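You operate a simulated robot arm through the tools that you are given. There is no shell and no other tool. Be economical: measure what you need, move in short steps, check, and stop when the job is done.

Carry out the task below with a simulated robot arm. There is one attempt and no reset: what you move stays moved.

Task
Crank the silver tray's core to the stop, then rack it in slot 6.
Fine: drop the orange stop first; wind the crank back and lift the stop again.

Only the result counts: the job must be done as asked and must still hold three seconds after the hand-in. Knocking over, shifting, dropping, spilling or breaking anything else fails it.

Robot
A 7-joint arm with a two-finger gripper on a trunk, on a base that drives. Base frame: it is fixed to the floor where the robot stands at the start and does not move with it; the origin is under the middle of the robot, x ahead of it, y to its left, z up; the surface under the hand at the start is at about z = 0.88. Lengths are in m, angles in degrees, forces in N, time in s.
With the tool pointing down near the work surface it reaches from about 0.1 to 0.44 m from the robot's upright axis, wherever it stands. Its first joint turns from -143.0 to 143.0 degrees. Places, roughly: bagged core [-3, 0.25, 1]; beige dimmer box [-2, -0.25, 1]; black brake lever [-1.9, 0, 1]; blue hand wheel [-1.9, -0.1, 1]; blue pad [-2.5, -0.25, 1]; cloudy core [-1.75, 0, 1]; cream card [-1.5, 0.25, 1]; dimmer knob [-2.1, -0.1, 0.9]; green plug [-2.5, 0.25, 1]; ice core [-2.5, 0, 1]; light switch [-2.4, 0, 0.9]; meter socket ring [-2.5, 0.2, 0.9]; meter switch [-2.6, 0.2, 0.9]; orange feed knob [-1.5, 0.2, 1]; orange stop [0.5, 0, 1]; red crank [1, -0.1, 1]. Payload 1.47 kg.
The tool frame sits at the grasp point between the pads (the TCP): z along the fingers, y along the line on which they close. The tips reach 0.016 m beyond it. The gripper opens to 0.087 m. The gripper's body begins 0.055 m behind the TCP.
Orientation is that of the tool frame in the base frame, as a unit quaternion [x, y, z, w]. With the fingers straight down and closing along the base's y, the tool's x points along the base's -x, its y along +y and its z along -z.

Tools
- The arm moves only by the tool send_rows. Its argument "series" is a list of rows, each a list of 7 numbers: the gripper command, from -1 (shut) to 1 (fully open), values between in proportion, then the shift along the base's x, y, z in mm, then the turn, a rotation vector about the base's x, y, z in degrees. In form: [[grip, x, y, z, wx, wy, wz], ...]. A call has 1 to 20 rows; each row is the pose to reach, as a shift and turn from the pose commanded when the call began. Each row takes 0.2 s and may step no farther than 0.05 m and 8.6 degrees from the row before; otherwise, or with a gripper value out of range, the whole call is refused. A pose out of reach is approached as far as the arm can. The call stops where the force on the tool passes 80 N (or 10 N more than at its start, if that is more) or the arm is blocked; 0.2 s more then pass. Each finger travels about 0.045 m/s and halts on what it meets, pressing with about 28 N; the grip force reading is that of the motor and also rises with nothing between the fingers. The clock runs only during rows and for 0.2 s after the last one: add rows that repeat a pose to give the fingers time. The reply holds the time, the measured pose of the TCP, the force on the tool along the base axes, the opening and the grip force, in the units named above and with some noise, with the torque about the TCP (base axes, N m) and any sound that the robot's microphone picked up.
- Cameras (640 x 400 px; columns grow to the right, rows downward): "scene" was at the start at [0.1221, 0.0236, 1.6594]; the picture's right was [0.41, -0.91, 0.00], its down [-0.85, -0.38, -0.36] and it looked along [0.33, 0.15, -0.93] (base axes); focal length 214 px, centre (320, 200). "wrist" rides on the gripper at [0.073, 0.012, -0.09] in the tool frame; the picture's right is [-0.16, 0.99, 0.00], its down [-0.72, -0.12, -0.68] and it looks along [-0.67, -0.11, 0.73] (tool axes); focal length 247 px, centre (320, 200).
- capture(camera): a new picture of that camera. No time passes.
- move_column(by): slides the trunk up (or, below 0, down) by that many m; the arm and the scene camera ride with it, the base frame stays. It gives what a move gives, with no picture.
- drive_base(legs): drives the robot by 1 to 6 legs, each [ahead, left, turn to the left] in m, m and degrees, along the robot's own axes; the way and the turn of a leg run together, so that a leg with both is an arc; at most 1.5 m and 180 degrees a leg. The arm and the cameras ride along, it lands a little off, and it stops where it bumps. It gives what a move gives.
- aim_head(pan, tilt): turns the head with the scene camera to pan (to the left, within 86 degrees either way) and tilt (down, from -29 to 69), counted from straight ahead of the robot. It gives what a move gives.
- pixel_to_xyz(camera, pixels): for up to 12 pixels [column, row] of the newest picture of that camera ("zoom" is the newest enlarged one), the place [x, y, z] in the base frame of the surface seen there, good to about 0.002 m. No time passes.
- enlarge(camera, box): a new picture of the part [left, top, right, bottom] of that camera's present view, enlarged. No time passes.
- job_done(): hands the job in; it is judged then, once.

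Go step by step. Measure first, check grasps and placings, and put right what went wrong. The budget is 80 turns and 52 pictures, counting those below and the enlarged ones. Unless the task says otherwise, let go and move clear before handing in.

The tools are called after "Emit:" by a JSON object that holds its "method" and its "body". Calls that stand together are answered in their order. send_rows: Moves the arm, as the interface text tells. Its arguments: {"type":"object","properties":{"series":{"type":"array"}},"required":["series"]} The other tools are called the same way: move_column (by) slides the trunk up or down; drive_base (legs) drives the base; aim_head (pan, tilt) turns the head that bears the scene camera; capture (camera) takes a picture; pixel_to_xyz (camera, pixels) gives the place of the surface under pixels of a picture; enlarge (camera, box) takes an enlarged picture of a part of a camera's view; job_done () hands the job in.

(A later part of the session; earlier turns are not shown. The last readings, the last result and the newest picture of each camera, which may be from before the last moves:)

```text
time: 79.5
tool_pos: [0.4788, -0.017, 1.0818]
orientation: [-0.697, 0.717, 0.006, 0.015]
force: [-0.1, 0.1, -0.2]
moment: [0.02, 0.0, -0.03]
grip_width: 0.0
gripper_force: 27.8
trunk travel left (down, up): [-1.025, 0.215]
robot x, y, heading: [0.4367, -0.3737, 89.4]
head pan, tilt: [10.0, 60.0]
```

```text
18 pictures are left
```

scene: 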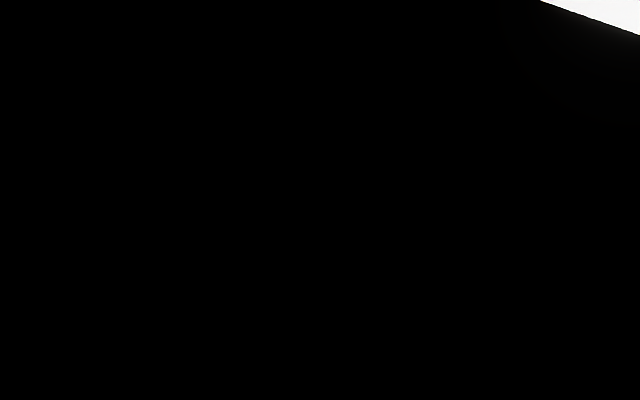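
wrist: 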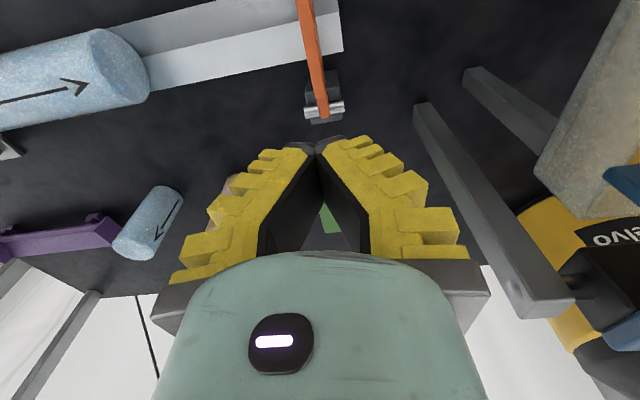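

The orange stop now lies across the trough. I'll confirm it is flat and measure the core.

Emit:
{"method": "pixel_to_xyz", "body": {"camera": "wrist", "pixels": [[303, 5], [308, 30], [314, 65], [322, 95], [145, 75], [100, 40], [60, 90], [20, 100], [330, 45]]}}

Emit:
{"method": "send_rows", "body": {"series": [[-1, 10, 0, 45, 0, 0, 0], [-1, 20, 0, 90, 0, 0, 0], [-1, 60, 0, 110, 0, 0, 0]]}}

```text
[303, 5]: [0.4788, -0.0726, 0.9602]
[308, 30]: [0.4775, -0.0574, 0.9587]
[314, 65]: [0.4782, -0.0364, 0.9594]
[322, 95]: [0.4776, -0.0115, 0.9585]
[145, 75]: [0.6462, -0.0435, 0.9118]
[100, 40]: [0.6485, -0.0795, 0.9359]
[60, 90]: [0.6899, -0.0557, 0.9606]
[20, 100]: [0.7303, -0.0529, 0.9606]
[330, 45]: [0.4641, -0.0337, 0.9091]
```

```text
time: 80.0
tool_pos: [0.4458, 0.0305, 1.1607]
orientation: [0.735, -0.671, -0.088, -0.034]
force: [-1.0, 0.4, 0.2]
moment: [0.0, 0.03, 0.01]
grip_width: 0.0
gripper_force: 28.2
out of reach, approached as far as the arm can: row 2
trunk travel left (down, up): [-1.025, 0.215]
robot x, y, heading: [0.4395, -0.376, 89.1]
head pan, tilt: [10.0, 60.0]
stopped in row 2: the arm was blocked; the commanded pose is now the measured one
```

The stop is flat, with its top at z 0.959. Now I'll drive sideways to the crank.

Emit:
{"method": "drive_base", "body": {"legs": [[0, -0.53, 0]]}}

Emit:
{"method": "capture", "body": {"camera": "wrist"}}

```text
time: 83.1
tool_pos: [0.97, 0.0247, 1.1598]
orientation: [0.735, -0.671, -0.088, -0.033]
force: [0.4, 0.8, -0.8]
moment: [0.0, 0.01, 0.0]
grip_width: 0.0
gripper_force: 27.9
trunk travel left (down, up): [-1.025, 0.215]
robot x, y, heading: [0.9621, -0.3806, 89.6]
head pan, tilt: [10.0, 60.0]
```

```text
17 pictures are left
```

wrist: 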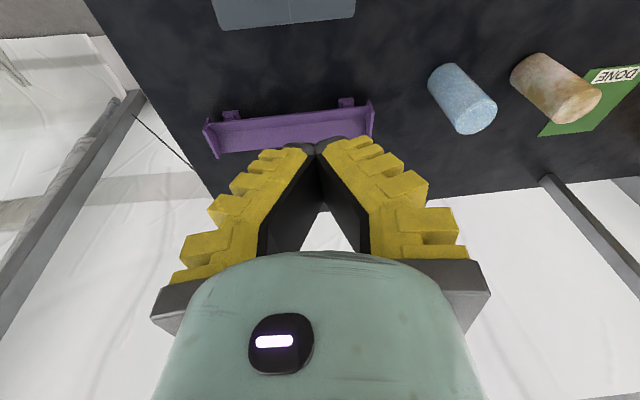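

The tool is tilted about 11°. I'll straighten it, open, and pull back to see the crank knob in front.

Emit:
{"method": "send_rows", "body": {"series": [[-1, 10, -35, 5, -5, -2.5, -2], [0, 20, -70, 8, -9.6, -4.9, -4], [1, 35, -110, 8, -9.6, -4.9, -4], [1, 50, -150, 8, -9.6, -4.9, -4], [1, 65, -190, 8, -9.6, -4.9, -4], [1, 75, -225, 8, -9.6, -4.9, -4], [1, 75, -225, 8, -9.6, -4.9, -4]]}}

Emit:
{"method": "capture", "body": {"camera": "wrist"}}

```text
time: 84.0
tool_pos: [1.0191, 0.0143, 1.1581]
orientation: [0.853, -0.513, -0.01, -0.095]
force: [-0.7, -0.6, 0.0]
moment: [0.01, 0.01, 0.03]
grip_width: 0.0869
gripper_force: 0.0
out of reach, approached as far as the arm can: row 1, 2, 3, 4
trunk travel left (down, up): [-1.025, 0.215]
robot x, y, heading: [0.963, -0.3818, 89.4]
head pan, tilt: [10.0, 60.0]
stopped in row 4: the arm was blocked; the commanded pose is now the measured one
```

```text
16 pictures are left
```

wrist: 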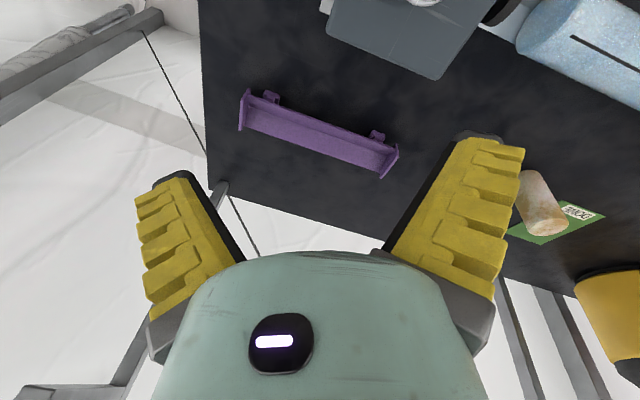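

The arm can't fold inward at this height with the trunk where it is. I'll raise the trunk so that z≈1.06 corresponds to its good working height.

Emit:
{"method": "move_column", "body": {"by": 0.2}}

Emit:
{"method": "send_rows", "body": {"series": [[1, -10, -10, -45, -3, 0, 7], [1, -20, -20, -90, -6, 0, 14], [1, -30, -30, -135, -9, 0, 20], [1, -30, -30, -160, -10, 0, 20], [1, -30, -30, -160, -10, 0, 20]]}}

```text
time: 86.1
tool_pos: [1.0194, 0.0122, 1.3571]
orientation: [0.854, -0.512, -0.01, -0.094]
force: [0.5, -0.2, 0.4]
moment: [0.01, 0.01, 0.01]
grip_width: 0.087
gripper_force: 0.1
trunk travel left (down, up): [-1.225, 0.015]
robot x, y, heading: [0.9611, -0.3809, 89.4]
head pan, tilt: [10.0, 60.0]
```

```text
time: 87.3
tool_pos: [0.9886, -0.0192, 1.1964]
orientation: [0.934, -0.355, 0.021, -0.015]
force: [0.2, -0.3, -0.5]
moment: [0.0, -0.02, -0.01]
grip_width: 0.087
gripper_force: 0.0
trunk travel left (down, up): [-1.225, 0.015]
robot x, y, heading: [0.9649, -0.3804, 89.5]
head pan, tilt: [10.0, 60.0]
```

Good, the arm moves freely now. I'll correct the yaw and pull back for a view of the knob.

Emit:
{"method": "send_rows", "body": {"series": [[1, 8, -25, 0, 0, 0.5, -8], [1, 17, -50, 0, 0, 1, -16], [1, 25, -75, 0, 0, 1.5, -24], [1, 33, -100, 0, 0, 2, -32], [1, 42, -125, -10, 0, 2.5, -40], [1, 51, -150, -20, 0, 3, -48], [1, 51, -150, -20, 0, 3, -48]]}}

Emit:
{"method": "capture", "body": {"camera": "wrist"}}

```text
time: 89.1
tool_pos: [1.0311, -0.1001, 1.1777]
orientation: [0.716, -0.696, -0.043, -0.03]
force: [1.1, 0.6, -0.4]
moment: [0.0, -0.02, 0.01]
grip_width: 0.0868
gripper_force: 0.0
trunk travel left (down, up): [-1.225, 0.015]
robot x, y, heading: [0.9635, -0.3814, 89.4]
head pan, tilt: [10.0, 60.0]
stopped in row 7: the arm was blocked; the commanded pose is now the measured one
```

```text
15 pictures are left
```

wrist: 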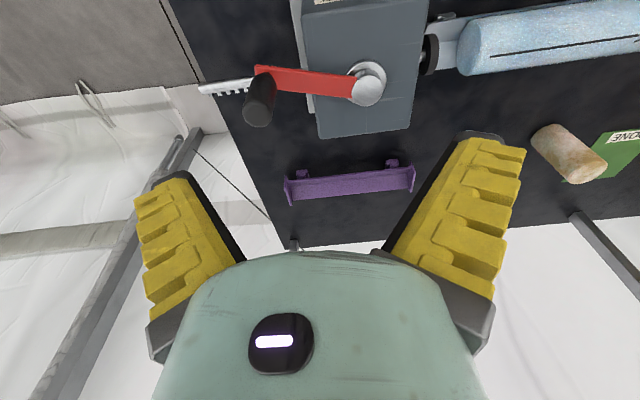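

Clear view now. I'll measure the knob (257,112), the rack rod (215,88), the axis (367,88) and the pusher.

Emit:
{"method": "pixel_to_xyz", "body": {"camera": "wrist", "pixels": [[257, 112], [250, 100], [270, 100], [257, 122], [262, 85], [262, 70], [225, 87], [205, 90], [368, 80], [365, 95], [432, 55], [462, 50]]}}

Emit:
{"method": "enlarge", "body": {"camera": "wrist", "box": [180, 0, 500, 160]}}

```text
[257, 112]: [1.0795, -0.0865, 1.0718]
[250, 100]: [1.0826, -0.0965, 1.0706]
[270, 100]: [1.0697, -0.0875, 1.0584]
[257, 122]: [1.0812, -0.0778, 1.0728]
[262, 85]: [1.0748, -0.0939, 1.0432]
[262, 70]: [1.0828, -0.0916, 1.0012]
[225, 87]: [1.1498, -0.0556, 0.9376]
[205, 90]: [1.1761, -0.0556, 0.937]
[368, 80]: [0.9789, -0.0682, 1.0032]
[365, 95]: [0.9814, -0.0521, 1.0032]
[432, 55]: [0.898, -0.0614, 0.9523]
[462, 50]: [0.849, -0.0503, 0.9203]
```

```text
2.00 times, centred on (340, 80) of wrist
```

zoom: 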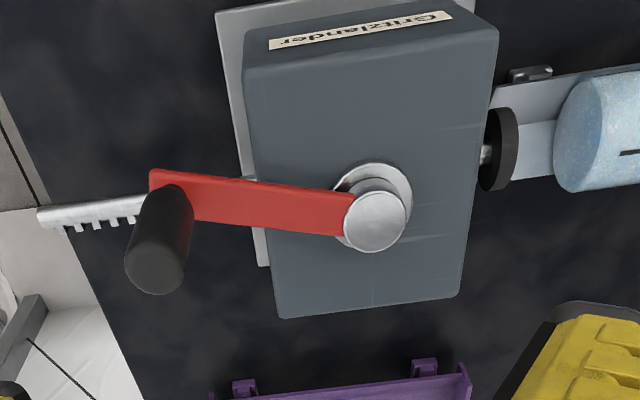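

Teeth face +y, so clockwise (seen from above) should drive the pusher toward -x. I'll measure the knob top and hub centre properly via the zoom.

Emit:
{"method": "pixel_to_xyz", "body": {"camera": "zoom", "pixels": [[375, 222], [350, 222], [400, 222], [375, 245], [157, 265], [135, 265], [180, 265], [155, 290], [165, 200], [160, 245], [500, 150], [560, 155]]}}

```text
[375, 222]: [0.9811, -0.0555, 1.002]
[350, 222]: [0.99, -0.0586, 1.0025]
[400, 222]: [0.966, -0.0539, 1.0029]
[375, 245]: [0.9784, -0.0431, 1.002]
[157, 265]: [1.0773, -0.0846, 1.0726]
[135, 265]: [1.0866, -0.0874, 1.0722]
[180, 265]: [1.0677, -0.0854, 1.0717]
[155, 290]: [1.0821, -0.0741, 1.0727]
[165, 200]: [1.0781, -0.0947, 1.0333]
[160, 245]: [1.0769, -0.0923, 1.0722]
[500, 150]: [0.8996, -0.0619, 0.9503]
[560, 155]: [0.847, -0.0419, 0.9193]
```

Hub is at (0.979,-0.056) and the knob at (1.077,-0.084) with its top at 1.0725, so radius 0.102 and angle -16°. I'll lower the open fingers around the knob and close.

Emit:
{"method": "send_rows", "body": {"series": [[1, 23, 8, -10, -3, -0.5, 0], [1, 46, 16, -40, -6, -1, 0], [1, 46, 16, -80, -6, -1, 0], [1, 46, 16, -126, -6, -1, 0], [1, 46, 16, -126, -6, -1, 0], [-1, 46, 16, -126, -6, -1, 0], [-1, 46, 16, -126, -6, -1, 0], [-1, 46, 16, -126, -6, -1, 0], [-1, 46, 16, -126, -6, -1, 0], [-1, 46, 16, -126, -6, -1, 0]]}}

```text
time: 91.3
tool_pos: [1.0736, -0.0966, 1.1206]
orientation: [0.715, -0.699, 0.004, 0.004]
force: [-0.2, -0.2, 0.4]
moment: [-0.02, 0.01, 0.01]
grip_width: 0.0
gripper_force: 15.0
out of reach, approached as far as the arm can: row 3, 4, 5, 6, 7, 8, 9, 10
trunk travel left (down, up): [-1.225, 0.015]
robot x, y, heading: [0.9646, -0.3823, 89.4]
head pan, tilt: [10.0, 60.0]
```

The arm bottoms out at z 1.12 with the trunk this high. I'll reopen, raise the hand slightly, and lower the trunk to bring the fingers over the knob.

Emit:
{"method": "send_rows", "body": {"series": [[1, 2, 6, 20, 0, 0, 0], [1, 3, 11, 40, 0, 0, 0], [1, 3, 11, 40, 0, 0, 0], [1, 3, 11, 40, 0, 0, 0], [1, 3, 11, 40, 0, 0, 0], [1, 3, 11, 40, 0, 0, 0]]}}

Emit:
{"method": "move_column", "body": {"by": -0.07}}

```text
time: 92.7
tool_pos: [1.077, -0.086, 1.1592]
orientation: [0.716, -0.698, 0.005, 0.005]
force: [0.2, 0.0, -0.1]
moment: [-0.02, 0.0, 0.02]
grip_width: 0.0869
gripper_force: 0.0
out of reach, approached as far as the arm can: row 1
trunk travel left (down, up): [-1.225, 0.015]
robot x, y, heading: [0.961, -0.3842, 89.2]
head pan, tilt: [10.0, 60.0]
```

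```text
time: 93.8
tool_pos: [1.077, -0.085, 1.0896]
orientation: [0.717, -0.697, 0.005, 0.005]
force: [0.1, -0.1, 0.1]
moment: [-0.03, 0.0, 0.02]
grip_width: 0.087
gripper_force: 0.0
trunk travel left (down, up): [-1.155, 0.085]
robot x, y, heading: [0.9636, -0.381, 89.3]
head pan, tilt: [10.0, 60.0]
```

Now exactly over the knob. I'll lower the trunk another 4 cm and close.

Emit:
{"method": "move_column", "body": {"by": -0.04}}

Emit:
{"method": "send_rows", "body": {"series": [[-1, 0, 0, 0, 0, 0, 0], [-1, 0, 0, 0, 0, 0, 0], [-1, 0, 0, 0, 0, 0, 0], [-1, 0, 0, 0, 0, 0, 0], [-1, 0, 0, 0, 0, 0, 0]]}}

```text
time: 94.6
tool_pos: [1.0765, -0.0861, 1.048]
orientation: [0.716, -0.698, 0.005, 0.005]
force: [-0.2, -0.4, 0.5]
moment: [0.0, 0.01, 0.0]
grip_width: 0.087
gripper_force: 0.1
trunk travel left (down, up): [-1.115, 0.125]
robot x, y, heading: [0.9631, -0.3825, 89.7]
head pan, tilt: [10.0, 60.0]
```

```text
time: 95.8
tool_pos: [1.0814, -0.0869, 1.05]
orientation: [0.717, -0.697, 0.007, 0.002]
force: [12.8, -3.6, 8.3]
moment: [0.46, -0.09, -0.07]
grip_width: 0.019
gripper_force: 29.4
trunk travel left (down, up): [-1.115, 0.125]
robot x, y, heading: [0.9653, -0.3822, 89.1]
head pan, tilt: [10.0, 60.0]
```

Knob gripped (19 mm). I'll try a 30° clockwise turn.

Emit:
{"method": "send_rows", "body": {"series": [[-1, -3, -9, 0, 0, 0, 0], [-1, -7, -17, 0, 0, 0, 0], [-1, -12, -25, 0, 0, 0, 0], [-1, -17, -33, 0, 0, 0, 0], [-1, -22, -40, 0, 0, 0, 0], [-1, -29, -47, 0, 0, 0, 0]]}}

```text
time: 97.2
tool_pos: [1.049, -0.1345, 1.0495]
orientation: [0.716, -0.698, 0.005, 0.005]
force: [8.0, -5.8, 3.9]
moment: [0.15, -0.07, -0.08]
grip_width: 0.0121
gripper_force: 29.8
trunk travel left (down, up): [-1.115, 0.125]
robot x, y, heading: [0.9603, -0.3812, 89.3]
head pan, tilt: [10.0, 60.0]
```

The width dropped to 12 mm, so the knob may be slipping out of the pads. I'll look.

Emit:
{"method": "capture", "body": {"camera": "wrist"}}

```text
13 pictures are left
```

wrist: 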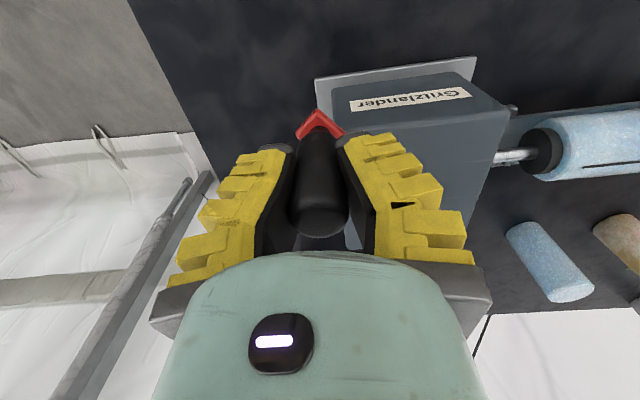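

It works: the pusher disc at (545,150) has moved up to the core. I'll measure the travel per degree.

Emit:
{"method": "pixel_to_xyz", "body": {"camera": "wrist", "pixels": [[548, 135], [560, 150], [590, 135], [535, 150], [515, 155]]}}

Emit:
{"method": "send_rows", "body": {"series": [[-1, -7, -7, 0, 0, 0, 0], [-1, -14, -13, 0, 0, 0, 0], [-1, -22, -17, 0, 0, 0, 0], [-1, -31, -21, 0, 0, 0, 0], [-1, -40, -24, 0, 0, 0, 0], [-1, -50, -26, 0, 0, 0, 0], [-1, -60, -27, 0, 0, 0, 0], [-1, -70, -27, 0, 0, 0, 0], [-1, -79, -26, 0, 0, 0, 0], [-1, -88, -25, 0, 0, 0, 0]]}}

```text
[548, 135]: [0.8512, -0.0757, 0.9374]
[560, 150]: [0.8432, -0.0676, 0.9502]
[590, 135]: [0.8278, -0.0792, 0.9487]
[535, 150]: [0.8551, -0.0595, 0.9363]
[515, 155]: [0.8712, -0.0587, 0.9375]
```

```text
time: 99.4
tool_pos: [0.9607, -0.1568, 1.0491]
orientation: [0.721, -0.693, 0.005, 0.005]
force: [-0.5, -19.8, -5.3]
moment: [-0.26, 0.05, -0.06]
grip_width: 0.0112
gripper_force: 30.0
trunk travel left (down, up): [-1.115, 0.125]
robot x, y, heading: [0.9638, -0.3817, 89.4]
head pan, tilt: [10.0, 60.0]
```

The pusher moves about 1.2 mm per degree, and the core needs about 0.16 m, so I should stop near -185°. I'll continue along the circle.

Emit:
{"method": "send_rows", "body": {"series": [[-1, -9, 1, 0, 0, 0, 0], [-1, -17, 3, 0, 0, 0, 0], [-1, -26, 7, 0, 0, 0, 0], [-1, -34, 11, 0, 0, 0, 0], [-1, -42, 16, 0, 0, 0, 0], [-1, -49, 21, 0, 0, 0, 0], [-1, -56, 27, 0, 0, 0, 0], [-1, -62, 34, 0, 0, 0, 0], [-1, -67, 41, 0, 0, 0, 0], [-1, -72, 49, 0, 0, 0, 0], [-1, -76, 57, 0, 0, 0, 0], [-1, -80, 65, 0, 0, 0, 0]]}}

Emit:
{"method": "capture", "body": {"camera": "wrist"}}

```text
time: 102.0
tool_pos: [0.8813, -0.0922, 1.0491]
orientation: [0.717, -0.697, 0.005, 0.005]
force: [12.6, 1.2, 2.0]
moment: [-0.26, -0.12, -0.12]
grip_width: 0.0115
gripper_force: 30.0
trunk travel left (down, up): [-1.115, 0.125]
robot x, y, heading: [0.9644, -0.3815, 89.5]
head pan, tilt: [10.0, 60.0]
```

```text
12 pictures are left
```

wrist: 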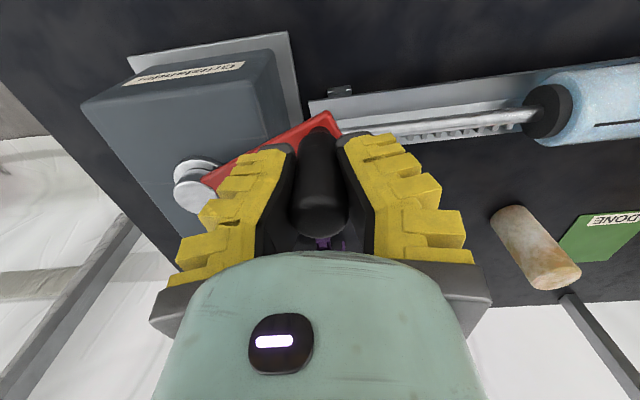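

The core is advancing well. I'll measure the pusher and continue.

Emit:
{"method": "pixel_to_xyz", "body": {"camera": "wrist", "pixels": [[545, 110], [560, 120], [575, 110], [630, 100]]}}

Emit:
{"method": "send_rows", "body": {"series": [[-1, -3, 9, 0, 0, 0, 0], [-1, -4, 18, 0, 0, 0, 0], [-1, -5, 27, 0, 0, 0, 0], [-1, -6, 36, 0, 0, 0, 0], [-1, -6, 45, 0, 0, 0, 0], [-1, -5, 54, 0, 0, 0, 0]]}}

```text
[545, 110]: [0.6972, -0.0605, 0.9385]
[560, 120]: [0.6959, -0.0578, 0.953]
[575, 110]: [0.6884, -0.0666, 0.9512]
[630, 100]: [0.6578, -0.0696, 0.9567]
```

```text
time: 103.4
tool_pos: [0.8737, -0.0393, 1.049]
orientation: [0.716, -0.698, 0.004, 0.005]
force: [-0.6, 0.0, -0.5]
moment: [0.0, -0.04, 0.0]
grip_width: 0.0001
gripper_force: 27.8
trunk travel left (down, up): [-1.115, 0.125]
robot x, y, heading: [0.962, -0.3798, 89.1]
head pan, tilt: [10.0, 60.0]
```

The grip slipped off the knob, probably because the core hit the stop (its front was already at about x 0.50). I'll look.

Emit:
{"method": "send_rows", "body": {"series": [[-1, 0, 0, 40, 0, 0, 0], [-1, 0, -20, 60, 0, 0, 0]]}}

Emit:
{"method": "capture", "body": {"camera": "wrist"}}

```text
time: 104.0
tool_pos: [0.8766, -0.0597, 1.1112]
orientation: [0.717, -0.697, 0.005, 0.005]
force: [-0.7, 0.4, -0.2]
moment: [-0.01, 0.0, 0.0]
grip_width: 0.0
gripper_force: 28.4
trunk travel left (down, up): [-1.115, 0.125]
robot x, y, heading: [0.9661, -0.3812, 89.0]
head pan, tilt: [10.0, 60.0]
```

```text
11 pictures are left
```

wrist: 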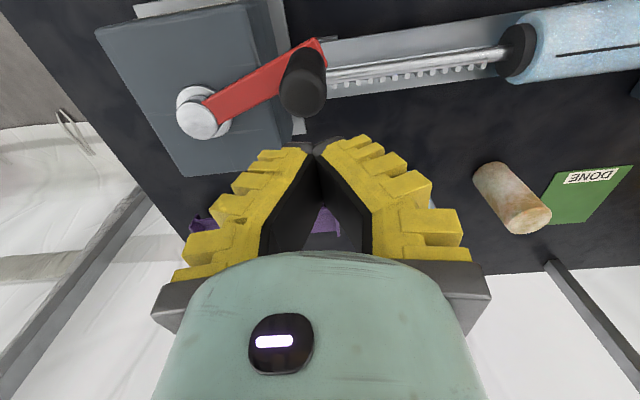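

Emit:
{"method": "pixel_to_xyz", "body": {"camera": "wrist", "pixels": [[515, 50], [535, 55], [545, 30], [620, 40], [302, 97], [290, 97], [315, 97], [302, 112], [200, 118], [638, 25]]}}

```text
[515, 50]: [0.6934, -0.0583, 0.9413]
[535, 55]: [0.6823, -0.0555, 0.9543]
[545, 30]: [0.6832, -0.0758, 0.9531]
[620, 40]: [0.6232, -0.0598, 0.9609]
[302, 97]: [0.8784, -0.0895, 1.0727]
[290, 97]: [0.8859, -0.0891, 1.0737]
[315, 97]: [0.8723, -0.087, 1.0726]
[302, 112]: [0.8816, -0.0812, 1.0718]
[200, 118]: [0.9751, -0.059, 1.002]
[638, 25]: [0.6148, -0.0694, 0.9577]
```

The pusher/core joint is at x≈0.685, so the core front is at about 0.488, right at the stop. I'll nudge the knob with closed fingers from its -y side to be sure it's firmly against the stop.

Emit:
{"method": "send_rows", "body": {"series": [[-1, 1, -38, 5, 0, 0, 0], [-1, 1, -76, 5, 0, 0, 0], [-1, 1, -76, -35, 0, 0, 0], [-1, 1, -76, -61, 0, 0, 0], [-1, 1, -66, -61, 0, 0, 0], [-1, 1, -58, -61, 0, 0, 0], [-1, 1, -52, -61, 0, 0, 0], [-1, 1, -46, -61, 0, 0, 0], [-1, 1, -40, -61, 0, 0, 0], [-1, 1, -34, -61, 0, 0, 0]]}}

```text
time: 104.9
tool_pos: [0.8791, -0.1019, 1.0819]
orientation: [0.725, -0.688, -0.019, -0.023]
force: [9.7, -8.1, 73.6]
moment: [0.57, -0.61, -1.17]
grip_width: 0.0104
gripper_force: 29.9
trunk travel left (down, up): [-1.115, 0.125]
robot x, y, heading: [0.9675, -0.3815, 89.4]
head pan, tilt: [10.0, 60.0]
stopped in row 4: the force on the tool passed its limit at 126 N (the readings are from after the stop); the commanded pose is now the measured one
```

The hand lagged and came down on the knob. I'll lift off and redo it more slowly.

Emit:
{"method": "send_rows", "body": {"series": [[-1, 0, 0, 35, 0, 0, 0], [-1, 0, -15, 35, 0, 0, 0], [-1, 0, -30, 35, 0, 0, 0], [-1, 0, -40, 35, 0, 0, 0], [-1, 0, -40, 35, 0, 0, 0]]}}

```text
time: 106.3
tool_pos: [0.8593, -0.0202, 1.1301]
orientation: [0.723, -0.678, -0.1, -0.088]
force: [-0.3, 0.2, 0.5]
moment: [0.01, 0.0, 0.0]
grip_width: 0.0
gripper_force: 28.7
trunk travel left (down, up): [-1.115, 0.125]
robot x, y, heading: [0.965, -0.3795, 89.3]
head pan, tilt: [10.0, 60.0]
stopped in row 5: the arm was blocked; the commanded pose is now the measured one
```

The arm's band at this height is narrow when close in. I'll back the base by 7 cm and straighten the tool.

Emit:
{"method": "drive_base", "body": {"legs": [[-0.08, 0, 0]]}}

Emit:
{"method": "send_rows", "body": {"series": [[-1, 3, -5, 0, -8, 0, 0], [-1, 6, -10, 0, -15.3, -1.5, 0], [-1, 9, -25, 0, -15.3, -1.5, 0], [-1, 15, -40, 0, -15.3, -1.5, 0], [-1, 18, -40, 0, -15.3, -1.5, 0]]}}

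Emit:
{"method": "capture", "body": {"camera": "wrist"}}

```text
time: 107.3
tool_pos: [0.858, -0.1024, 1.1298]
orientation: [0.723, -0.678, -0.101, -0.087]
force: [0.9, -1.4, 0.9]
moment: [0.0, -0.02, -0.03]
grip_width: 0.0001
gripper_force: 28.3
trunk travel left (down, up): [-1.115, 0.125]
robot x, y, heading: [0.9634, -0.4645, 89.3]
head pan, tilt: [10.0, 60.0]
```

```text
time: 108.5
tool_pos: [0.8766, -0.1415, 1.1304]
orientation: [0.729, -0.685, 0.0, 0.002]
force: [-1.0, -1.2, -0.4]
moment: [0.0, 0.0, -0.03]
grip_width: 0.0
gripper_force: 28.2
trunk travel left (down, up): [-1.115, 0.125]
robot x, y, heading: [0.9654, -0.4594, 89.2]
head pan, tilt: [10.0, 60.0]
```

```text
10 pictures are left
```

wrist: 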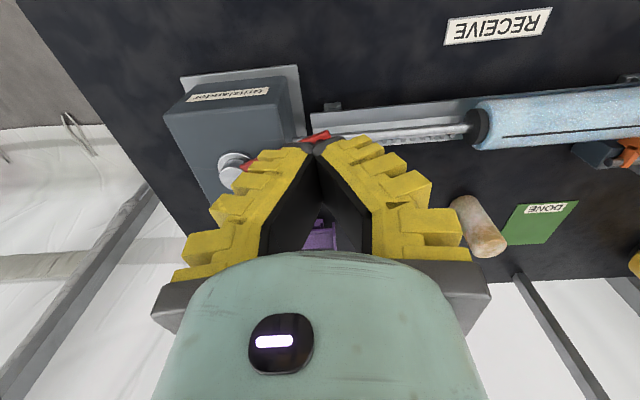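

Position reached. I'll lower behind the knob and push +y gently.

Emit:
{"method": "send_rows", "body": {"series": [[-1, 2, 0, -40, 0, 0, 0], [-1, 2, 0, -80, 0, 0, 0], [-1, 2, 10, -80, 0, 0, 0], [-1, 2, 18, -80, 0, 0, 0], [-1, 2, 24, -80, 0, 0, 0], [-1, 2, 30, -80, 0, 0, 0], [-1, 2, 36, -80, 0, 0, 0], [-1, 2, 42, -80, 0, 0, 0]]}}

Emit:
{"method": "capture", "body": {"camera": "wrist"}}

```text
time: 110.3
tool_pos: [0.8805, -0.1146, 1.0457]
orientation: [0.73, -0.683, 0.012, 0.009]
force: [9.4, -41.5, 14.8]
moment: [0.04, -0.13, -0.31]
grip_width: 0.0059
gripper_force: 28.2
trunk travel left (down, up): [-1.115, 0.125]
robot x, y, heading: [0.9625, -0.4594, 89.2]
head pan, tilt: [10.0, 60.0]
```

```text
9 pictures are left
```

wrist: 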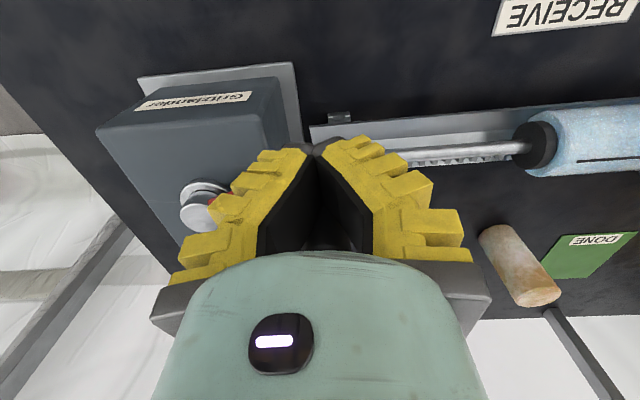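

Firm resistance of 41 N with no further movement: the core is against the stop. Now I'll lift, open over the knob and regrip to wind back.

Emit:
{"method": "send_rows", "body": {"series": [[-1, 0, -6, 0, 0, 0, 0], [-1, 0, -10, 40, 0, 0, 0], [-1, 0, -10, 80, 0, 0, 0], [1, -1, 15, 80, 0, 0, 0], [1, -1, 29, 80, 0, 0, 0], [1, -1, 29, 80, 0, 0, 0], [1, -1, 29, 80, 0, 0, 0], [1, -1, 29, 80, 0, 0, 0], [1, -1, 29, 40, 0, 0, 0], [1, -1, 29, 4, 0, 0, 0], [1, -1, 29, 4, 0, 0, 0], [-1, -1, 29, 4, 0, 0, 0], [-1, -1, 29, 4, 0, 0, 0], [-1, -1, 29, 4, 0, 0, 0], [-1, -1, 29, 4, 0, 0, 0], [-1, -1, 29, 4, 0, 0, 0]]}}

```text
time: 113.8
tool_pos: [0.8777, -0.0696, 1.0538]
orientation: [0.728, -0.685, 0.0, 0.0]
force: [5.3, 3.2, -0.2]
moment: [0.5, -0.88, 0.29]
grip_width: 0.0
gripper_force: 15.3
trunk travel left (down, up): [-1.115, 0.125]
robot x, y, heading: [0.9634, -0.4572, 89.3]
head pan, tilt: [10.0, 60.0]
```

I closed about 17 mm too far in +y because of the commanded offset. I'll open, shift -y and close again.

Emit:
{"method": "send_rows", "body": {"series": [[1, 0, 0, 0, 0, 0, 0], [1, 0, 0, 0, 0, 0, 0], [1, 0, 0, 0, 0, 0, 0], [1, 0, 0, 0, 0, 0, 0], [1, 2, -10, 0, 0, 0, 0], [1, 3, -20, 0, 0, 0, 0], [1, 3, -20, 0, 0, 0, 0], [-1, 3, -20, 0, 0, 0, 0], [-1, 3, -20, 0, 0, 0, 0], [-1, 3, -20, 0, 0, 0, 0], [-1, 3, -20, 0, 0, 0, 0], [-1, 3, -20, 0, 0, 0, 0]]}}

```text
time: 116.3
tool_pos: [0.8824, -0.0864, 1.0542]
orientation: [0.73, -0.684, 0.001, -0.001]
force: [9.4, 2.2, 11.4]
moment: [0.06, -0.13, 0.0]
grip_width: 0.0192
gripper_force: 29.4
trunk travel left (down, up): [-1.115, 0.125]
robot x, y, heading: [0.9607, -0.4589, 89.2]
head pan, tilt: [10.0, 60.0]
```

Gripped well (19 mm). Winding counter-clockwise back through the -y side.

Emit:
{"method": "send_rows", "body": {"series": [[-1, 4, -14, 0, 0, 0, 0], [-1, 12, -29, 0, 0, 0, 0], [-1, 23, -43, 0, 0, 0, 0], [-1, 37, -55, 0, 0, 0, 0], [-1, 53, -64, 0, 0, 0, 0], [-1, 70, -70, 0, 0, 0, 0], [-1, 87, -73, 0, 0, 0, 0], [-1, 106, -73, 0, 0, 0, 0], [-1, 123, -70, 0, 0, 0, 0], [-1, 141, -64, 0, 0, 0, 0], [-1, 156, -55, 0, 0, 0, 0], [-1, 170, -43, 0, 0, 0, 0], [-1, 182, -29, 0, 0, 0, 0], [-1, 191, -14, 0, 0, 0, 0], [-1, 197, 0, 0, 0, 0, 0], [-1, 197, 0, 0, 0, 0, 0]]}}

```text
time: 119.8
tool_pos: [1.0784, -0.0913, 1.0536]
orientation: [0.729, -0.685, 0.001, 0.001]
force: [0.4, -0.7, -8.2]
moment: [-0.33, -0.01, 0.07]
grip_width: 0.0103
gripper_force: 29.6
trunk travel left (down, up): [-1.115, 0.125]
robot x, y, heading: [0.9634, -0.4587, 89.5]
head pan, tilt: [10.0, 60.0]
```

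Wound back to the start angle. I'll give it a small extra nudge, release, lift, then drive left to the stop.

Emit:
{"method": "send_rows", "body": {"series": [[-1, 1, 6, 0, 0, 0, 0], [-1, 1, 12, 0, 0, 0, 0], [1, 1, 10, 0, 0, 0, 0], [1, 1, 10, 0, 0, 0, 0], [1, 1, 10, 0, 0, 0, 0], [1, 1, 10, 0, 0, 0, 0], [1, 1, 10, 40, 0, 0, 0], [1, 1, 10, 80, 0, 0, 0], [1, -20, 5, 100, 0, 0, 0], [1, -60, 0, 100, 0, 0, 0], [1, -100, 0, 100, 0, 0, 0]]}}

Emit:
{"method": "drive_base", "body": {"legs": [[0.0, 0.49, 0]]}}

Emit:
{"method": "capture", "body": {"camera": "wrist"}}

```text
time: 122.2
tool_pos: [0.9778, -0.0894, 1.1537]
orientation: [0.729, -0.684, 0.0, 0.0]
force: [0.0, 0.4, 0.0]
moment: [0.0, 0.01, -0.03]
grip_width: 0.0868
gripper_force: 0.1
trunk travel left (down, up): [-1.115, 0.125]
robot x, y, heading: [0.9649, -0.459, 89.3]
head pan, tilt: [10.0, 60.0]
```

```text
time: 125.1
tool_pos: [0.4871, -0.0839, 1.1533]
orientation: [0.728, -0.685, 0.0, 0.0]
force: [0.2, -0.2, -1.2]
moment: [0.02, -0.01, -0.03]
grip_width: 0.0872
gripper_force: 0.1
trunk travel left (down, up): [-1.115, 0.125]
robot x, y, heading: [0.4691, -0.4522, 89.0]
head pan, tilt: [10.0, 60.0]
```

```text
8 pictures are left
```

wrist: 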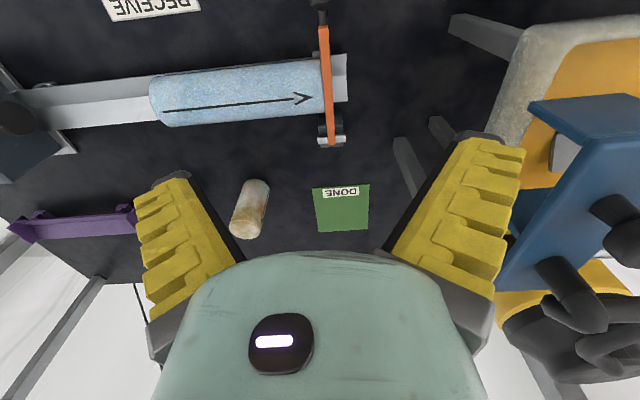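

Core's front touches the stop and the pusher is withdrawn. Now to lift the stop, I'll measure the knob (320,5), lever and hinge.

Emit:
{"method": "pixel_to_xyz", "body": {"camera": "wrist", "pixels": [[321, 3], [316, 12], [321, 18], [323, 27], [319, 35], [329, 35], [325, 60], [328, 100], [331, 128], [331, 138], [325, 125], [337, 140]]}}

```text
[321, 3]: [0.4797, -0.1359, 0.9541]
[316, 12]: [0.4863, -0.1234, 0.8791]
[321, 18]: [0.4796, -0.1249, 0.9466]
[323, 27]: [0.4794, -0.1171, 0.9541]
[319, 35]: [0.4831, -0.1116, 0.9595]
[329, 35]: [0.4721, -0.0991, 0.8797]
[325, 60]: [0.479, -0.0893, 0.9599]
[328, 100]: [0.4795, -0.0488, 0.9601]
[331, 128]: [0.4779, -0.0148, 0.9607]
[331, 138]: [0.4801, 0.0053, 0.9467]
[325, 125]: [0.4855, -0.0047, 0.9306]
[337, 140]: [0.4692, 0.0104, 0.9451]
```

Hinge is at about (y 0.006, z 0.94) and the knob at y≈-0.148, z≈0.941, so radius ≈0.152. I'll lower the trunk back and edge forward so the whole lift arc is in reach.

Emit:
{"method": "drive_base", "body": {"legs": [[0.035, 0, 0]]}}

Emit:
{"method": "move_column", "body": {"by": -0.08}}

Emit:
{"method": "send_rows", "body": {"series": [[1, -4, -10, -40, 0, 0, 0], [1, -7, -20, -78, 0, 0, 0], [1, -7, -50, -80, 0, 0, 0], [1, -7, -80, -80, 0, 0, 0], [1, -7, -95, -82, 0, 0, 0], [1, -7, -95, -82, 0, 0, 0]]}}

```text
time: 125.9
tool_pos: [0.4873, -0.0486, 1.1537]
orientation: [0.728, -0.686, 0.0, 0.001]
force: [0.0, 0.1, 0.5]
moment: [-0.01, 0.0, 0.01]
grip_width: 0.0868
gripper_force: 0.1
trunk travel left (down, up): [-1.115, 0.125]
robot x, y, heading: [0.4716, -0.4204, 89.1]
head pan, tilt: [10.0, 60.0]
```

```text
time: 127.1
tool_pos: [0.4864, -0.0488, 1.0731]
orientation: [0.728, -0.685, 0.0, -0.001]
force: [0.1, 0.0, 1.1]
moment: [0.0, 0.02, -0.01]
grip_width: 0.087
gripper_force: 0.0
trunk travel left (down, up): [-1.035, 0.205]
robot x, y, heading: [0.4733, -0.4175, 89.3]
head pan, tilt: [10.0, 60.0]
```

```text
time: 128.5
tool_pos: [0.4803, -0.1445, 0.9914]
orientation: [0.728, -0.686, 0.0, 0.001]
force: [0.9, -0.2, 0.2]
moment: [-0.02, 0.0, 0.01]
grip_width: 0.0871
gripper_force: 0.1
trunk travel left (down, up): [-1.035, 0.205]
robot x, y, heading: [0.4707, -0.4204, 89.1]
head pan, tilt: [10.0, 60.0]
```

I'm over the knob. Lower and close.

Emit:
{"method": "send_rows", "body": {"series": [[1, 0, -2, -25, 0, 0, 0], [1, 0, -3, -49, 0, 0, 0], [1, 0, -3, -49, 0, 0, 0], [-1, 0, -3, -49, 0, 0, 0], [-1, 0, -3, -49, 0, 0, 0], [-1, 0, -3, -49, 0, 0, 0], [-1, 0, -3, -49, 0, 0, 0], [-1, 0, -3, -49, 0, 0, 0]]}}

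```text
time: 130.3
tool_pos: [0.4805, -0.1472, 0.9412]
orientation: [0.728, -0.686, 0.0, 0.0]
force: [3.1, -0.4, 1.6]
moment: [0.15, -0.01, 0.07]
grip_width: 0.0193
gripper_force: 29.7
trunk travel left (down, up): [-1.035, 0.205]
robot x, y, heading: [0.4679, -0.4168, 89.1]
head pan, tilt: [10.0, 60.0]
```

Gripped (19 mm). I'll lift along the arc to 30° first.

Emit:
{"method": "send_rows", "body": {"series": [[-1, 0, 1, 14, 0, 0, 0], [-1, 0, 2, 27, 0, 0, 0], [-1, 0, 5, 40, 0, 0, 0], [-1, 0, 9, 52, 0, 0, 0], [-1, 0, 14, 64, 0, 0, 0], [-1, 0, 20, 76, 0, 0, 0]]}}

```text
time: 131.7
tool_pos: [0.4808, -0.1128, 1.0201]
orientation: [0.729, -0.684, -0.006, -0.007]
force: [5.8, -10.1, 6.4]
moment: [0.02, -0.03, -0.15]
grip_width: 0.0002
gripper_force: 29.0
trunk travel left (down, up): [-1.035, 0.205]
robot x, y, heading: [0.4702, -0.4227, 88.9]
head pan, tilt: [10.0, 60.0]
```

Width is 0 again but there is contact force. I'll look.

Emit:
{"method": "capture", "body": {"camera": "wrist"}}

```text
7 pictures are left
```

wrist: 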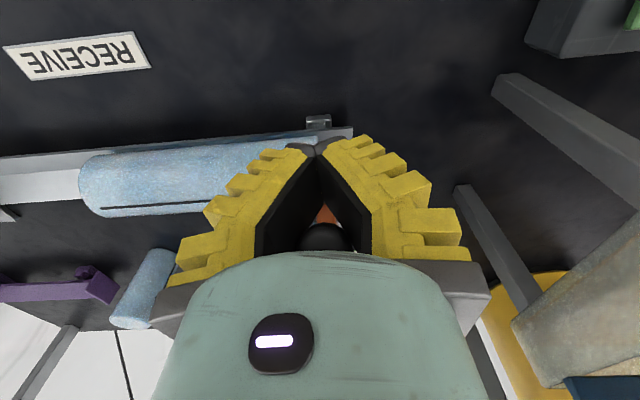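

The knob is now behind the closed fingers on their +y side, with the lever resting raised against them. I can push it upright with +y motion.

Emit:
{"method": "send_rows", "body": {"series": [[-1, 0, 15, 8, 0, 0, 0], [-1, 0, 30, 15, 0, 0, 0], [-1, 0, 45, 20, 0, 0, 0], [-1, 0, 60, 25, 0, 0, 0], [-1, 0, 75, 30, 0, 0, 0], [-1, 0, 90, 32, 0, 0, 0], [-1, 0, 105, 33, 0, 0, 0], [-1, 0, 118, 33, 0, 0, 0], [-1, 0, 128, 33, 0, 0, 0]]}}

```text
time: 133.7
tool_pos: [0.4822, -0.0075, 1.0476]
orientation: [0.728, -0.685, 0.007, 0.007]
force: [4.9, -24.6, 10.0]
moment: [0.02, -0.03, -0.1]
grip_width: 0.006
gripper_force: 28.9
trunk travel left (down, up): [-1.035, 0.205]
robot x, y, heading: [0.4689, -0.4195, 89.1]
head pan, tilt: [10.0, 60.0]
```

It meets a firm resistance at y=-0.0075, matching the lever fully upright. I'll back away and check.

Emit:
{"method": "send_rows", "body": {"series": [[-1, 0, -15, 0, 0, 0, 0], [-1, 0, -50, 0, 0, 0, 0], [0, 0, -85, 0, 0, 0, 0], [1, 30, -115, 0, 0, 0, 0], [1, 60, -130, 0, 0, 0, 0], [1, 80, -130, 0, 0, 0, 0], [1, 80, -130, 0, 0, 0, 0]]}}

Emit:
{"method": "capture", "body": {"camera": "wrist"}}

```text
time: 135.5
tool_pos: [0.5689, -0.089, 1.0586]
orientation: [0.733, -0.679, -0.019, -0.031]
force: [0.4, -0.6, 0.2]
moment: [0.02, -0.05, 0.02]
grip_width: 0.0869
gripper_force: 0.1
trunk travel left (down, up): [-1.035, 0.205]
robot x, y, heading: [0.4702, -0.422, 89.1]
head pan, tilt: [10.0, 60.0]
stopped in row 7: the arm was blocked; the commanded pose is now the measured one
```

```text
6 pictures are left
```

wrist: 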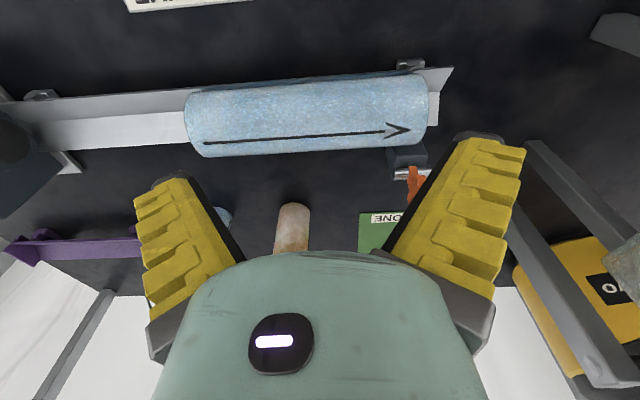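

The stop is up and the core lies free in the trough. I'll measure it for the grasp.

Emit:
{"method": "pixel_to_xyz", "body": {"camera": "wrist", "pixels": [[192, 120], [200, 98], [215, 150], [310, 80], [308, 95], [306, 115], [304, 135], [302, 148], [420, 100], [422, 85], [412, 138], [440, 110]]}}

```text
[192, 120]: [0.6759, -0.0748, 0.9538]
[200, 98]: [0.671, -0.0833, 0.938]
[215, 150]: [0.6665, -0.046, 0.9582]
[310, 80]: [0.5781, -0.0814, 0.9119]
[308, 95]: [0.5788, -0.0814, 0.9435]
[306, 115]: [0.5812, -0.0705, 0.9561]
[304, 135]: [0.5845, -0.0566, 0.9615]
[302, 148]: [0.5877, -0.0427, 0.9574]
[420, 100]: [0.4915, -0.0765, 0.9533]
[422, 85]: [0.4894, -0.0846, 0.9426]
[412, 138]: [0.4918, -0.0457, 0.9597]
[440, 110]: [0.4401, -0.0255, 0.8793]
```

Core: x 0.487–0.68, axis y≈-0.054, z≈0.927, diameter ≈0.067. I'll move above it and turn the tool 95° so the fingers close along y.

Emit:
{"method": "send_rows", "body": {"series": [[1, 10, 15, 0, -4, 1, 0], [1, 26, 35, 0, -4, 1, 0], [1, 26, 35, 5, -4, 1, -8], [1, 26, 35, 5, -4, 1, -16], [1, 26, 35, 5, -3, 1, -24], [1, 26, 35, 5, -3, 2, -32], [1, 26, 35, 5, -3, 2, -40], [1, 26, 35, 5, -3, 3, -48], [1, 26, 35, 5, -2, 3, -56], [1, 26, 35, 5, -2, 3, -64], [1, 26, 35, 5, -1, 4, -72], [1, 26, 35, 5, -1, 4, -80], [1, 26, 35, 5, -1, 4, -88], [1, 26, 35, 5, 0, 4, -95], [1, 26, 35, 5, 0, 4, -95]]}}

```text
time: 138.7
tool_pos: [0.5942, -0.0583, 1.0616]
orientation: [0.006, 1.0, 0.014, 0.01]
force: [-0.3, 0.6, 0.1]
moment: [0.01, -0.01, 0.02]
grip_width: 0.0869
gripper_force: 0.0
trunk travel left (down, up): [-1.035, 0.205]
robot x, y, heading: [0.4695, -0.4183, 89.2]
head pan, tilt: [10.0, 60.0]
```

Aligned. I'll descend to the core axis and close.

Emit:
{"method": "send_rows", "body": {"series": [[1, 0, 4, -40, -1.6, 1.1, 0], [1, 0, 4, -80, -1.6, 1.1, 0], [1, 0, 4, -110, -1.6, 1.1, 0], [1, 0, 4, -131, -1.6, 1.1, 0], [1, 0, 4, -131, -1.6, 1.1, 0], [-1, 0, 4, -131, -1.6, 1.1, 0], [-1, 0, 4, -131, -1.6, 1.1, 0], [-1, 0, 4, -131, -1.6, 1.1, 0], [-1, 0, 4, -131, -1.6, 1.1, 0]]}}

```text
time: 139.8
tool_pos: [0.6498, 0.0261, 0.9712]
orientation: [-0.003, 0.994, 0.085, 0.069]
force: [-3.4, 19.2, 33.1]
moment: [-2.11, 0.51, -0.01]
grip_width: 0.0835
gripper_force: 0.0
out of reach, approached as far as the arm can: row 4, 5
trunk travel left (down, up): [-1.035, 0.205]
robot x, y, heading: [0.4698, -0.4201, 89.4]
head pan, tilt: [10.0, 60.0]
stopped in row 5: the force on the tool passed its limit at 119 N (the readings are from after the stop); the commanded pose is now the measured one
```

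The arm's reach gave out on descent and it swung sideways onto the core. I'll raise carefully, return above the core, and use the trunk for the descent.

Emit:
{"method": "send_rows", "body": {"series": [[1, 0, 0, 30, 0, 0, 0], [1, 0, 0, 60, 0, 0, 0], [1, -20, -25, 90, -4, 4, 0], [1, -40, -55, 90, -8, 8, 0], [1, -55, -80, 90, -9.7, 7.8, 0], [1, -55, -80, 90, -9.7, 7.8, 0]]}}

Emit:
{"method": "capture", "body": {"camera": "wrist"}}

```text
time: 140.1
tool_pos: [0.6401, 0.0061, 0.9701]
orientation: [-0.003, 0.997, 0.062, 0.055]
force: [0.4, 0.6, 38.9]
moment: [-2.4, 0.35, 0.01]
grip_width: 0.0835
gripper_force: 0.0
trunk travel left (down, up): [-1.035, 0.205]
robot x, y, heading: [0.4696, -0.4197, 88.7]
head pan, tilt: [10.0, 60.0]
stopped in row 1: the force on the tool passed its limit at 112 N (the readings are from after the stop); the commanded pose is now the measured one
```

```text
5 pictures are left
```

wrist: 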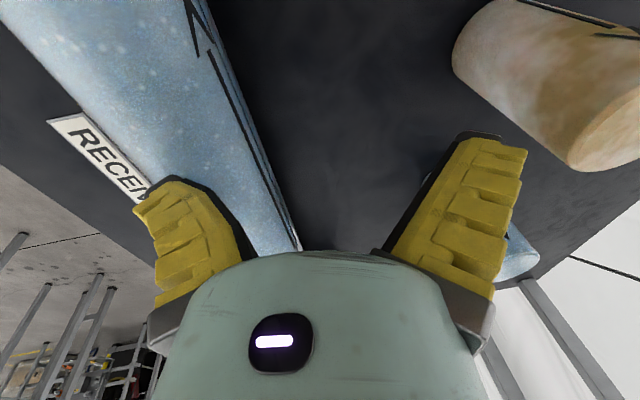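

The -y finger rests on the core's top. I'll lift with the trunk, straight up.

Emit:
{"method": "move_column", "body": {"by": 0.1}}

Emit:
{"method": "send_rows", "body": {"series": [[1, -8, -10, 0, -3, 3, 0], [1, -20, -25, 0, -6, 6, 0], [1, -35, -45, 0, -7, 6.3, 0], [1, -45, -60, 0, -7, 6.3, 0], [1, -45, -60, 0, -7, 6.3, 0]]}}

Emit:
{"method": "capture", "body": {"camera": "wrist"}}

```text
time: 141.4
tool_pos: [0.6367, 0.0007, 1.0675]
orientation: [-0.003, 0.997, 0.058, 0.052]
force: [0.5, 0.0, 0.4]
moment: [0.0, -0.01, 0.0]
grip_width: 0.0867
gripper_force: 0.1
trunk travel left (down, up): [-1.135, 0.105]
robot x, y, heading: [0.4675, -0.4167, 89.0]
head pan, tilt: [10.0, 60.0]
```

```text
time: 142.6
tool_pos: [0.5918, -0.0592, 1.0664]
orientation: [-0.003, 1.0, -0.002, -0.004]
force: [-0.4, -0.6, -0.4]
moment: [0.03, 0.01, 0.02]
grip_width: 0.0868
gripper_force: 0.1
trunk travel left (down, up): [-1.135, 0.105]
robot x, y, heading: [0.4718, -0.424, 88.9]
head pan, tilt: [10.0, 60.0]
```

```text
4 pictures are left
```

wrist: 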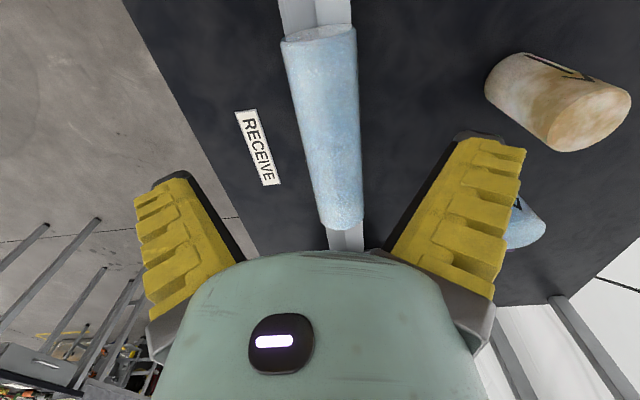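

The core stays in the trough (rolled a little). I'll re-measure it.

Emit:
{"method": "pixel_to_xyz", "body": {"camera": "wrist", "pixels": [[320, 38], [290, 42], [350, 35], [325, 130], [305, 130], [345, 130], [340, 222], [360, 222], [322, 210], [340, 235]]}}

Emit:
{"method": "move_column", "body": {"by": -0.1}}

```text
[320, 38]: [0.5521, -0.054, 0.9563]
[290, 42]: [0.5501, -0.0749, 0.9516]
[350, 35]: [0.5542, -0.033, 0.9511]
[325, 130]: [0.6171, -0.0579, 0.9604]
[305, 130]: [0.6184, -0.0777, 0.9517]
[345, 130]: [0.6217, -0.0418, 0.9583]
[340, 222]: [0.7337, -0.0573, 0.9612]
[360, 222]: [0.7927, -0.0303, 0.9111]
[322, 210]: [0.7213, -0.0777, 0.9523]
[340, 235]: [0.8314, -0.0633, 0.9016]
```

```text
time: 143.9
tool_pos: [0.5929, -0.0593, 0.9673]
orientation: [-0.003, 1.0, -0.002, -0.003]
force: [-0.2, 0.3, 0.2]
moment: [-0.04, 0.03, -0.01]
grip_width: 0.0872
gripper_force: 0.0
trunk travel left (down, up): [-1.035, 0.205]
robot x, y, heading: [0.4747, -0.4181, 89.1]
head pan, tilt: [10.0, 60.0]
```

The core slid back to x 0.548–0.745 and is still seated. The hand is astride it, so I'll shift to x≈0.64 and lower with the trunk.

Emit:
{"method": "send_rows", "body": {"series": [[1, 15, 1, 0, 0, 0, -0.5], [1, 30, 1, 0, 0, 0, -1], [1, 47, 1, 0, 0, 0, -1.5], [1, 47, 1, 0, 0, 0, -1.5]]}}

Emit:
{"method": "move_column", "body": {"by": -0.037}}

```text
time: 144.9
tool_pos: [0.6388, -0.0577, 0.9676]
orientation: [0.01, 1.0, -0.002, -0.004]
force: [-0.5, -0.8, -0.1]
moment: [0.03, 0.0, -0.05]
grip_width: 0.0872
gripper_force: 0.0
trunk travel left (down, up): [-1.035, 0.205]
robot x, y, heading: [0.4722, -0.4183, 89.0]
head pan, tilt: [10.0, 60.0]
```

```text
time: 145.8
tool_pos: [0.639, -0.0591, 0.9296]
orientation: [0.011, 1.0, -0.002, -0.004]
force: [-0.5, 0.2, -0.4]
moment: [-0.01, 0.0, 0.01]
grip_width: 0.0868
gripper_force: 0.1
trunk travel left (down, up): [-0.998, 0.242]
robot x, y, heading: [0.472, -0.4178, 89.0]
head pan, tilt: [10.0, 60.0]
```

Now at z 0.93, astride the core. Close, then lift with the trunk.

Emit:
{"method": "send_rows", "body": {"series": [[-1, 0, 0, 0, 0, 0, 0], [-1, 0, 0, 0, 0, 0, 0], [-1, 0, 0, 0, 0, 0, 0], [-1, 0, 0, 0, 0, 0, 0]]}}

Emit:
{"method": "move_column", "body": {"by": 0.08}}

```text
time: 146.8
tool_pos: [0.6398, -0.0552, 0.9305]
orientation: [0.01, 1.0, -0.001, -0.003]
force: [0.2, 5.5, 0.7]
moment: [0.05, -0.23, 0.28]
grip_width: 0.0581
gripper_force: 27.8
trunk travel left (down, up): [-0.998, 0.242]
robot x, y, heading: [0.4737, -0.4202, 88.9]
head pan, tilt: [10.0, 60.0]
```

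```text
time: 147.9
tool_pos: [0.6391, -0.0592, 1.0094]
orientation: [0.011, 1.0, -0.003, -0.004]
force: [0.8, -0.5, -0.6]
moment: [-0.02, -0.01, 0.02]
grip_width: 0.0
gripper_force: 28.2
trunk travel left (down, up): [-1.078, 0.162]
robot x, y, heading: [0.471, -0.4185, 89.2]
head pan, tilt: [10.0, 60.0]
```

The core slipped out (width 0). I'll take a look at where it is.

Emit:
{"method": "capture", "body": {"camera": "wrist"}}

Emit:
{"method": "pixel_to_xyz", "body": {"camera": "wrist", "pixels": [[320, 38], [290, 42], [350, 35], [310, 5], [280, 5], [340, 5], [320, 80], [290, 80], [350, 80], [320, 120], [260, 130], [370, 120]]}}

```text
3 pictures are left
```

wrist: 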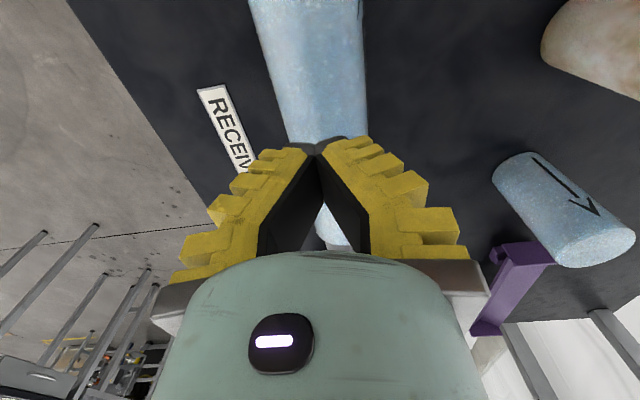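

```text
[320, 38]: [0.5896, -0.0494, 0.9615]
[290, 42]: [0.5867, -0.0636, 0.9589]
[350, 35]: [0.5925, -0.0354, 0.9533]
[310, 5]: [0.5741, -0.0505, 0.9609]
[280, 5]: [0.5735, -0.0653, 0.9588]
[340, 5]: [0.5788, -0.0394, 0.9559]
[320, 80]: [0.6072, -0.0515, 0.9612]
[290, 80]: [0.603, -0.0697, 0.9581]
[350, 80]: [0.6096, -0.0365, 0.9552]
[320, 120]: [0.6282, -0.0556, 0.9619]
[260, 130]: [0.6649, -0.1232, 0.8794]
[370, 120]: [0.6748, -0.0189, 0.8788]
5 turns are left
```

The core is still in the trough (axis y≈-0.0556, z≈0.932, r≈0.029). With few turns left, I'll regrip slightly lower, hold longer, and lift slowly with the arm.

Emit:
{"method": "send_rows", "body": {"series": [[1, 0, 0, 0, 0, 0, 0], [1, 3, 2, 0, 0, 0, 0], [1, 6, 3, 0, 0, 0, 0], [1, 6, 3, 0, 0, 0, 0], [1, 6, 3, 0, 0, 0, 0], [1, 6, 3, 0, 0, 0, 0]]}}

Emit:
{"method": "move_column", "body": {"by": -0.087}}

Emit:
{"method": "send_rows", "body": {"series": [[-1, 0, 0, 0, 0, 0, 0], [-1, 0, 0, 0, 0, 0, 0], [-1, 0, 0, 0, 0, 0, 0], [-1, 0, 0, 0, 0, 0, 0], [-1, 0, 0, 0, 0, 0, 0], [-1, 0, 0, 0, 0, 0, 0], [-1, 0, 0, 0, 0, 0, 0], [-1, 0, 0, 3, 0, 0, 0], [-1, 0, 0, 6, 0, 0, 0], [-1, 0, 0, 10, 0, 0, 0], [-1, 0, 0, 14, 0, 0, 0], [-1, 0, 0, 18, 0, 0, 0], [-1, 0, 0, 22, 0, 0, 0], [-1, 0, 0, 26, 0, 0, 0], [-1, 0, 0, 30, 0, 0, 0], [-1, 0, 0, 35, 0, 0, 0], [-1, 0, 0, 40, 0, 0, 0]]}}

```text
time: 149.3
tool_pos: [0.6458, -0.0558, 1.0103]
orientation: [0.01, 1.0, -0.002, -0.004]
force: [0.0, -0.5, 0.1]
moment: [0.02, -0.02, 0.02]
grip_width: 0.0868
gripper_force: 0.1
trunk travel left (down, up): [-1.078, 0.162]
robot x, y, heading: [0.4677, -0.4192, 88.8]
head pan, tilt: [10.0, 60.0]
```

```text
time: 150.5
tool_pos: [0.6457, -0.0557, 0.9237]
orientation: [0.011, 1.0, -0.002, -0.004]
force: [0.2, -0.1, 0.2]
moment: [-0.01, 0.05, 0.01]
grip_width: 0.0868
gripper_force: 0.0
trunk travel left (down, up): [-0.991, 0.249]
robot x, y, heading: [0.4707, -0.42, 89.1]
head pan, tilt: [10.0, 60.0]
```

```text
time: 154.1
tool_pos: [0.6467, -0.0554, 0.9621]
orientation: [0.011, 1.0, -0.002, -0.004]
force: [-0.7, -0.3, -5.0]
moment: [0.0, 0.04, -0.03]
grip_width: 0.0607
gripper_force: 27.6
trunk travel left (down, up): [-0.991, 0.249]
robot x, y, heading: [0.474, -0.4214, 89.3]
head pan, tilt: [10.0, 60.0]
4 turns are left
```

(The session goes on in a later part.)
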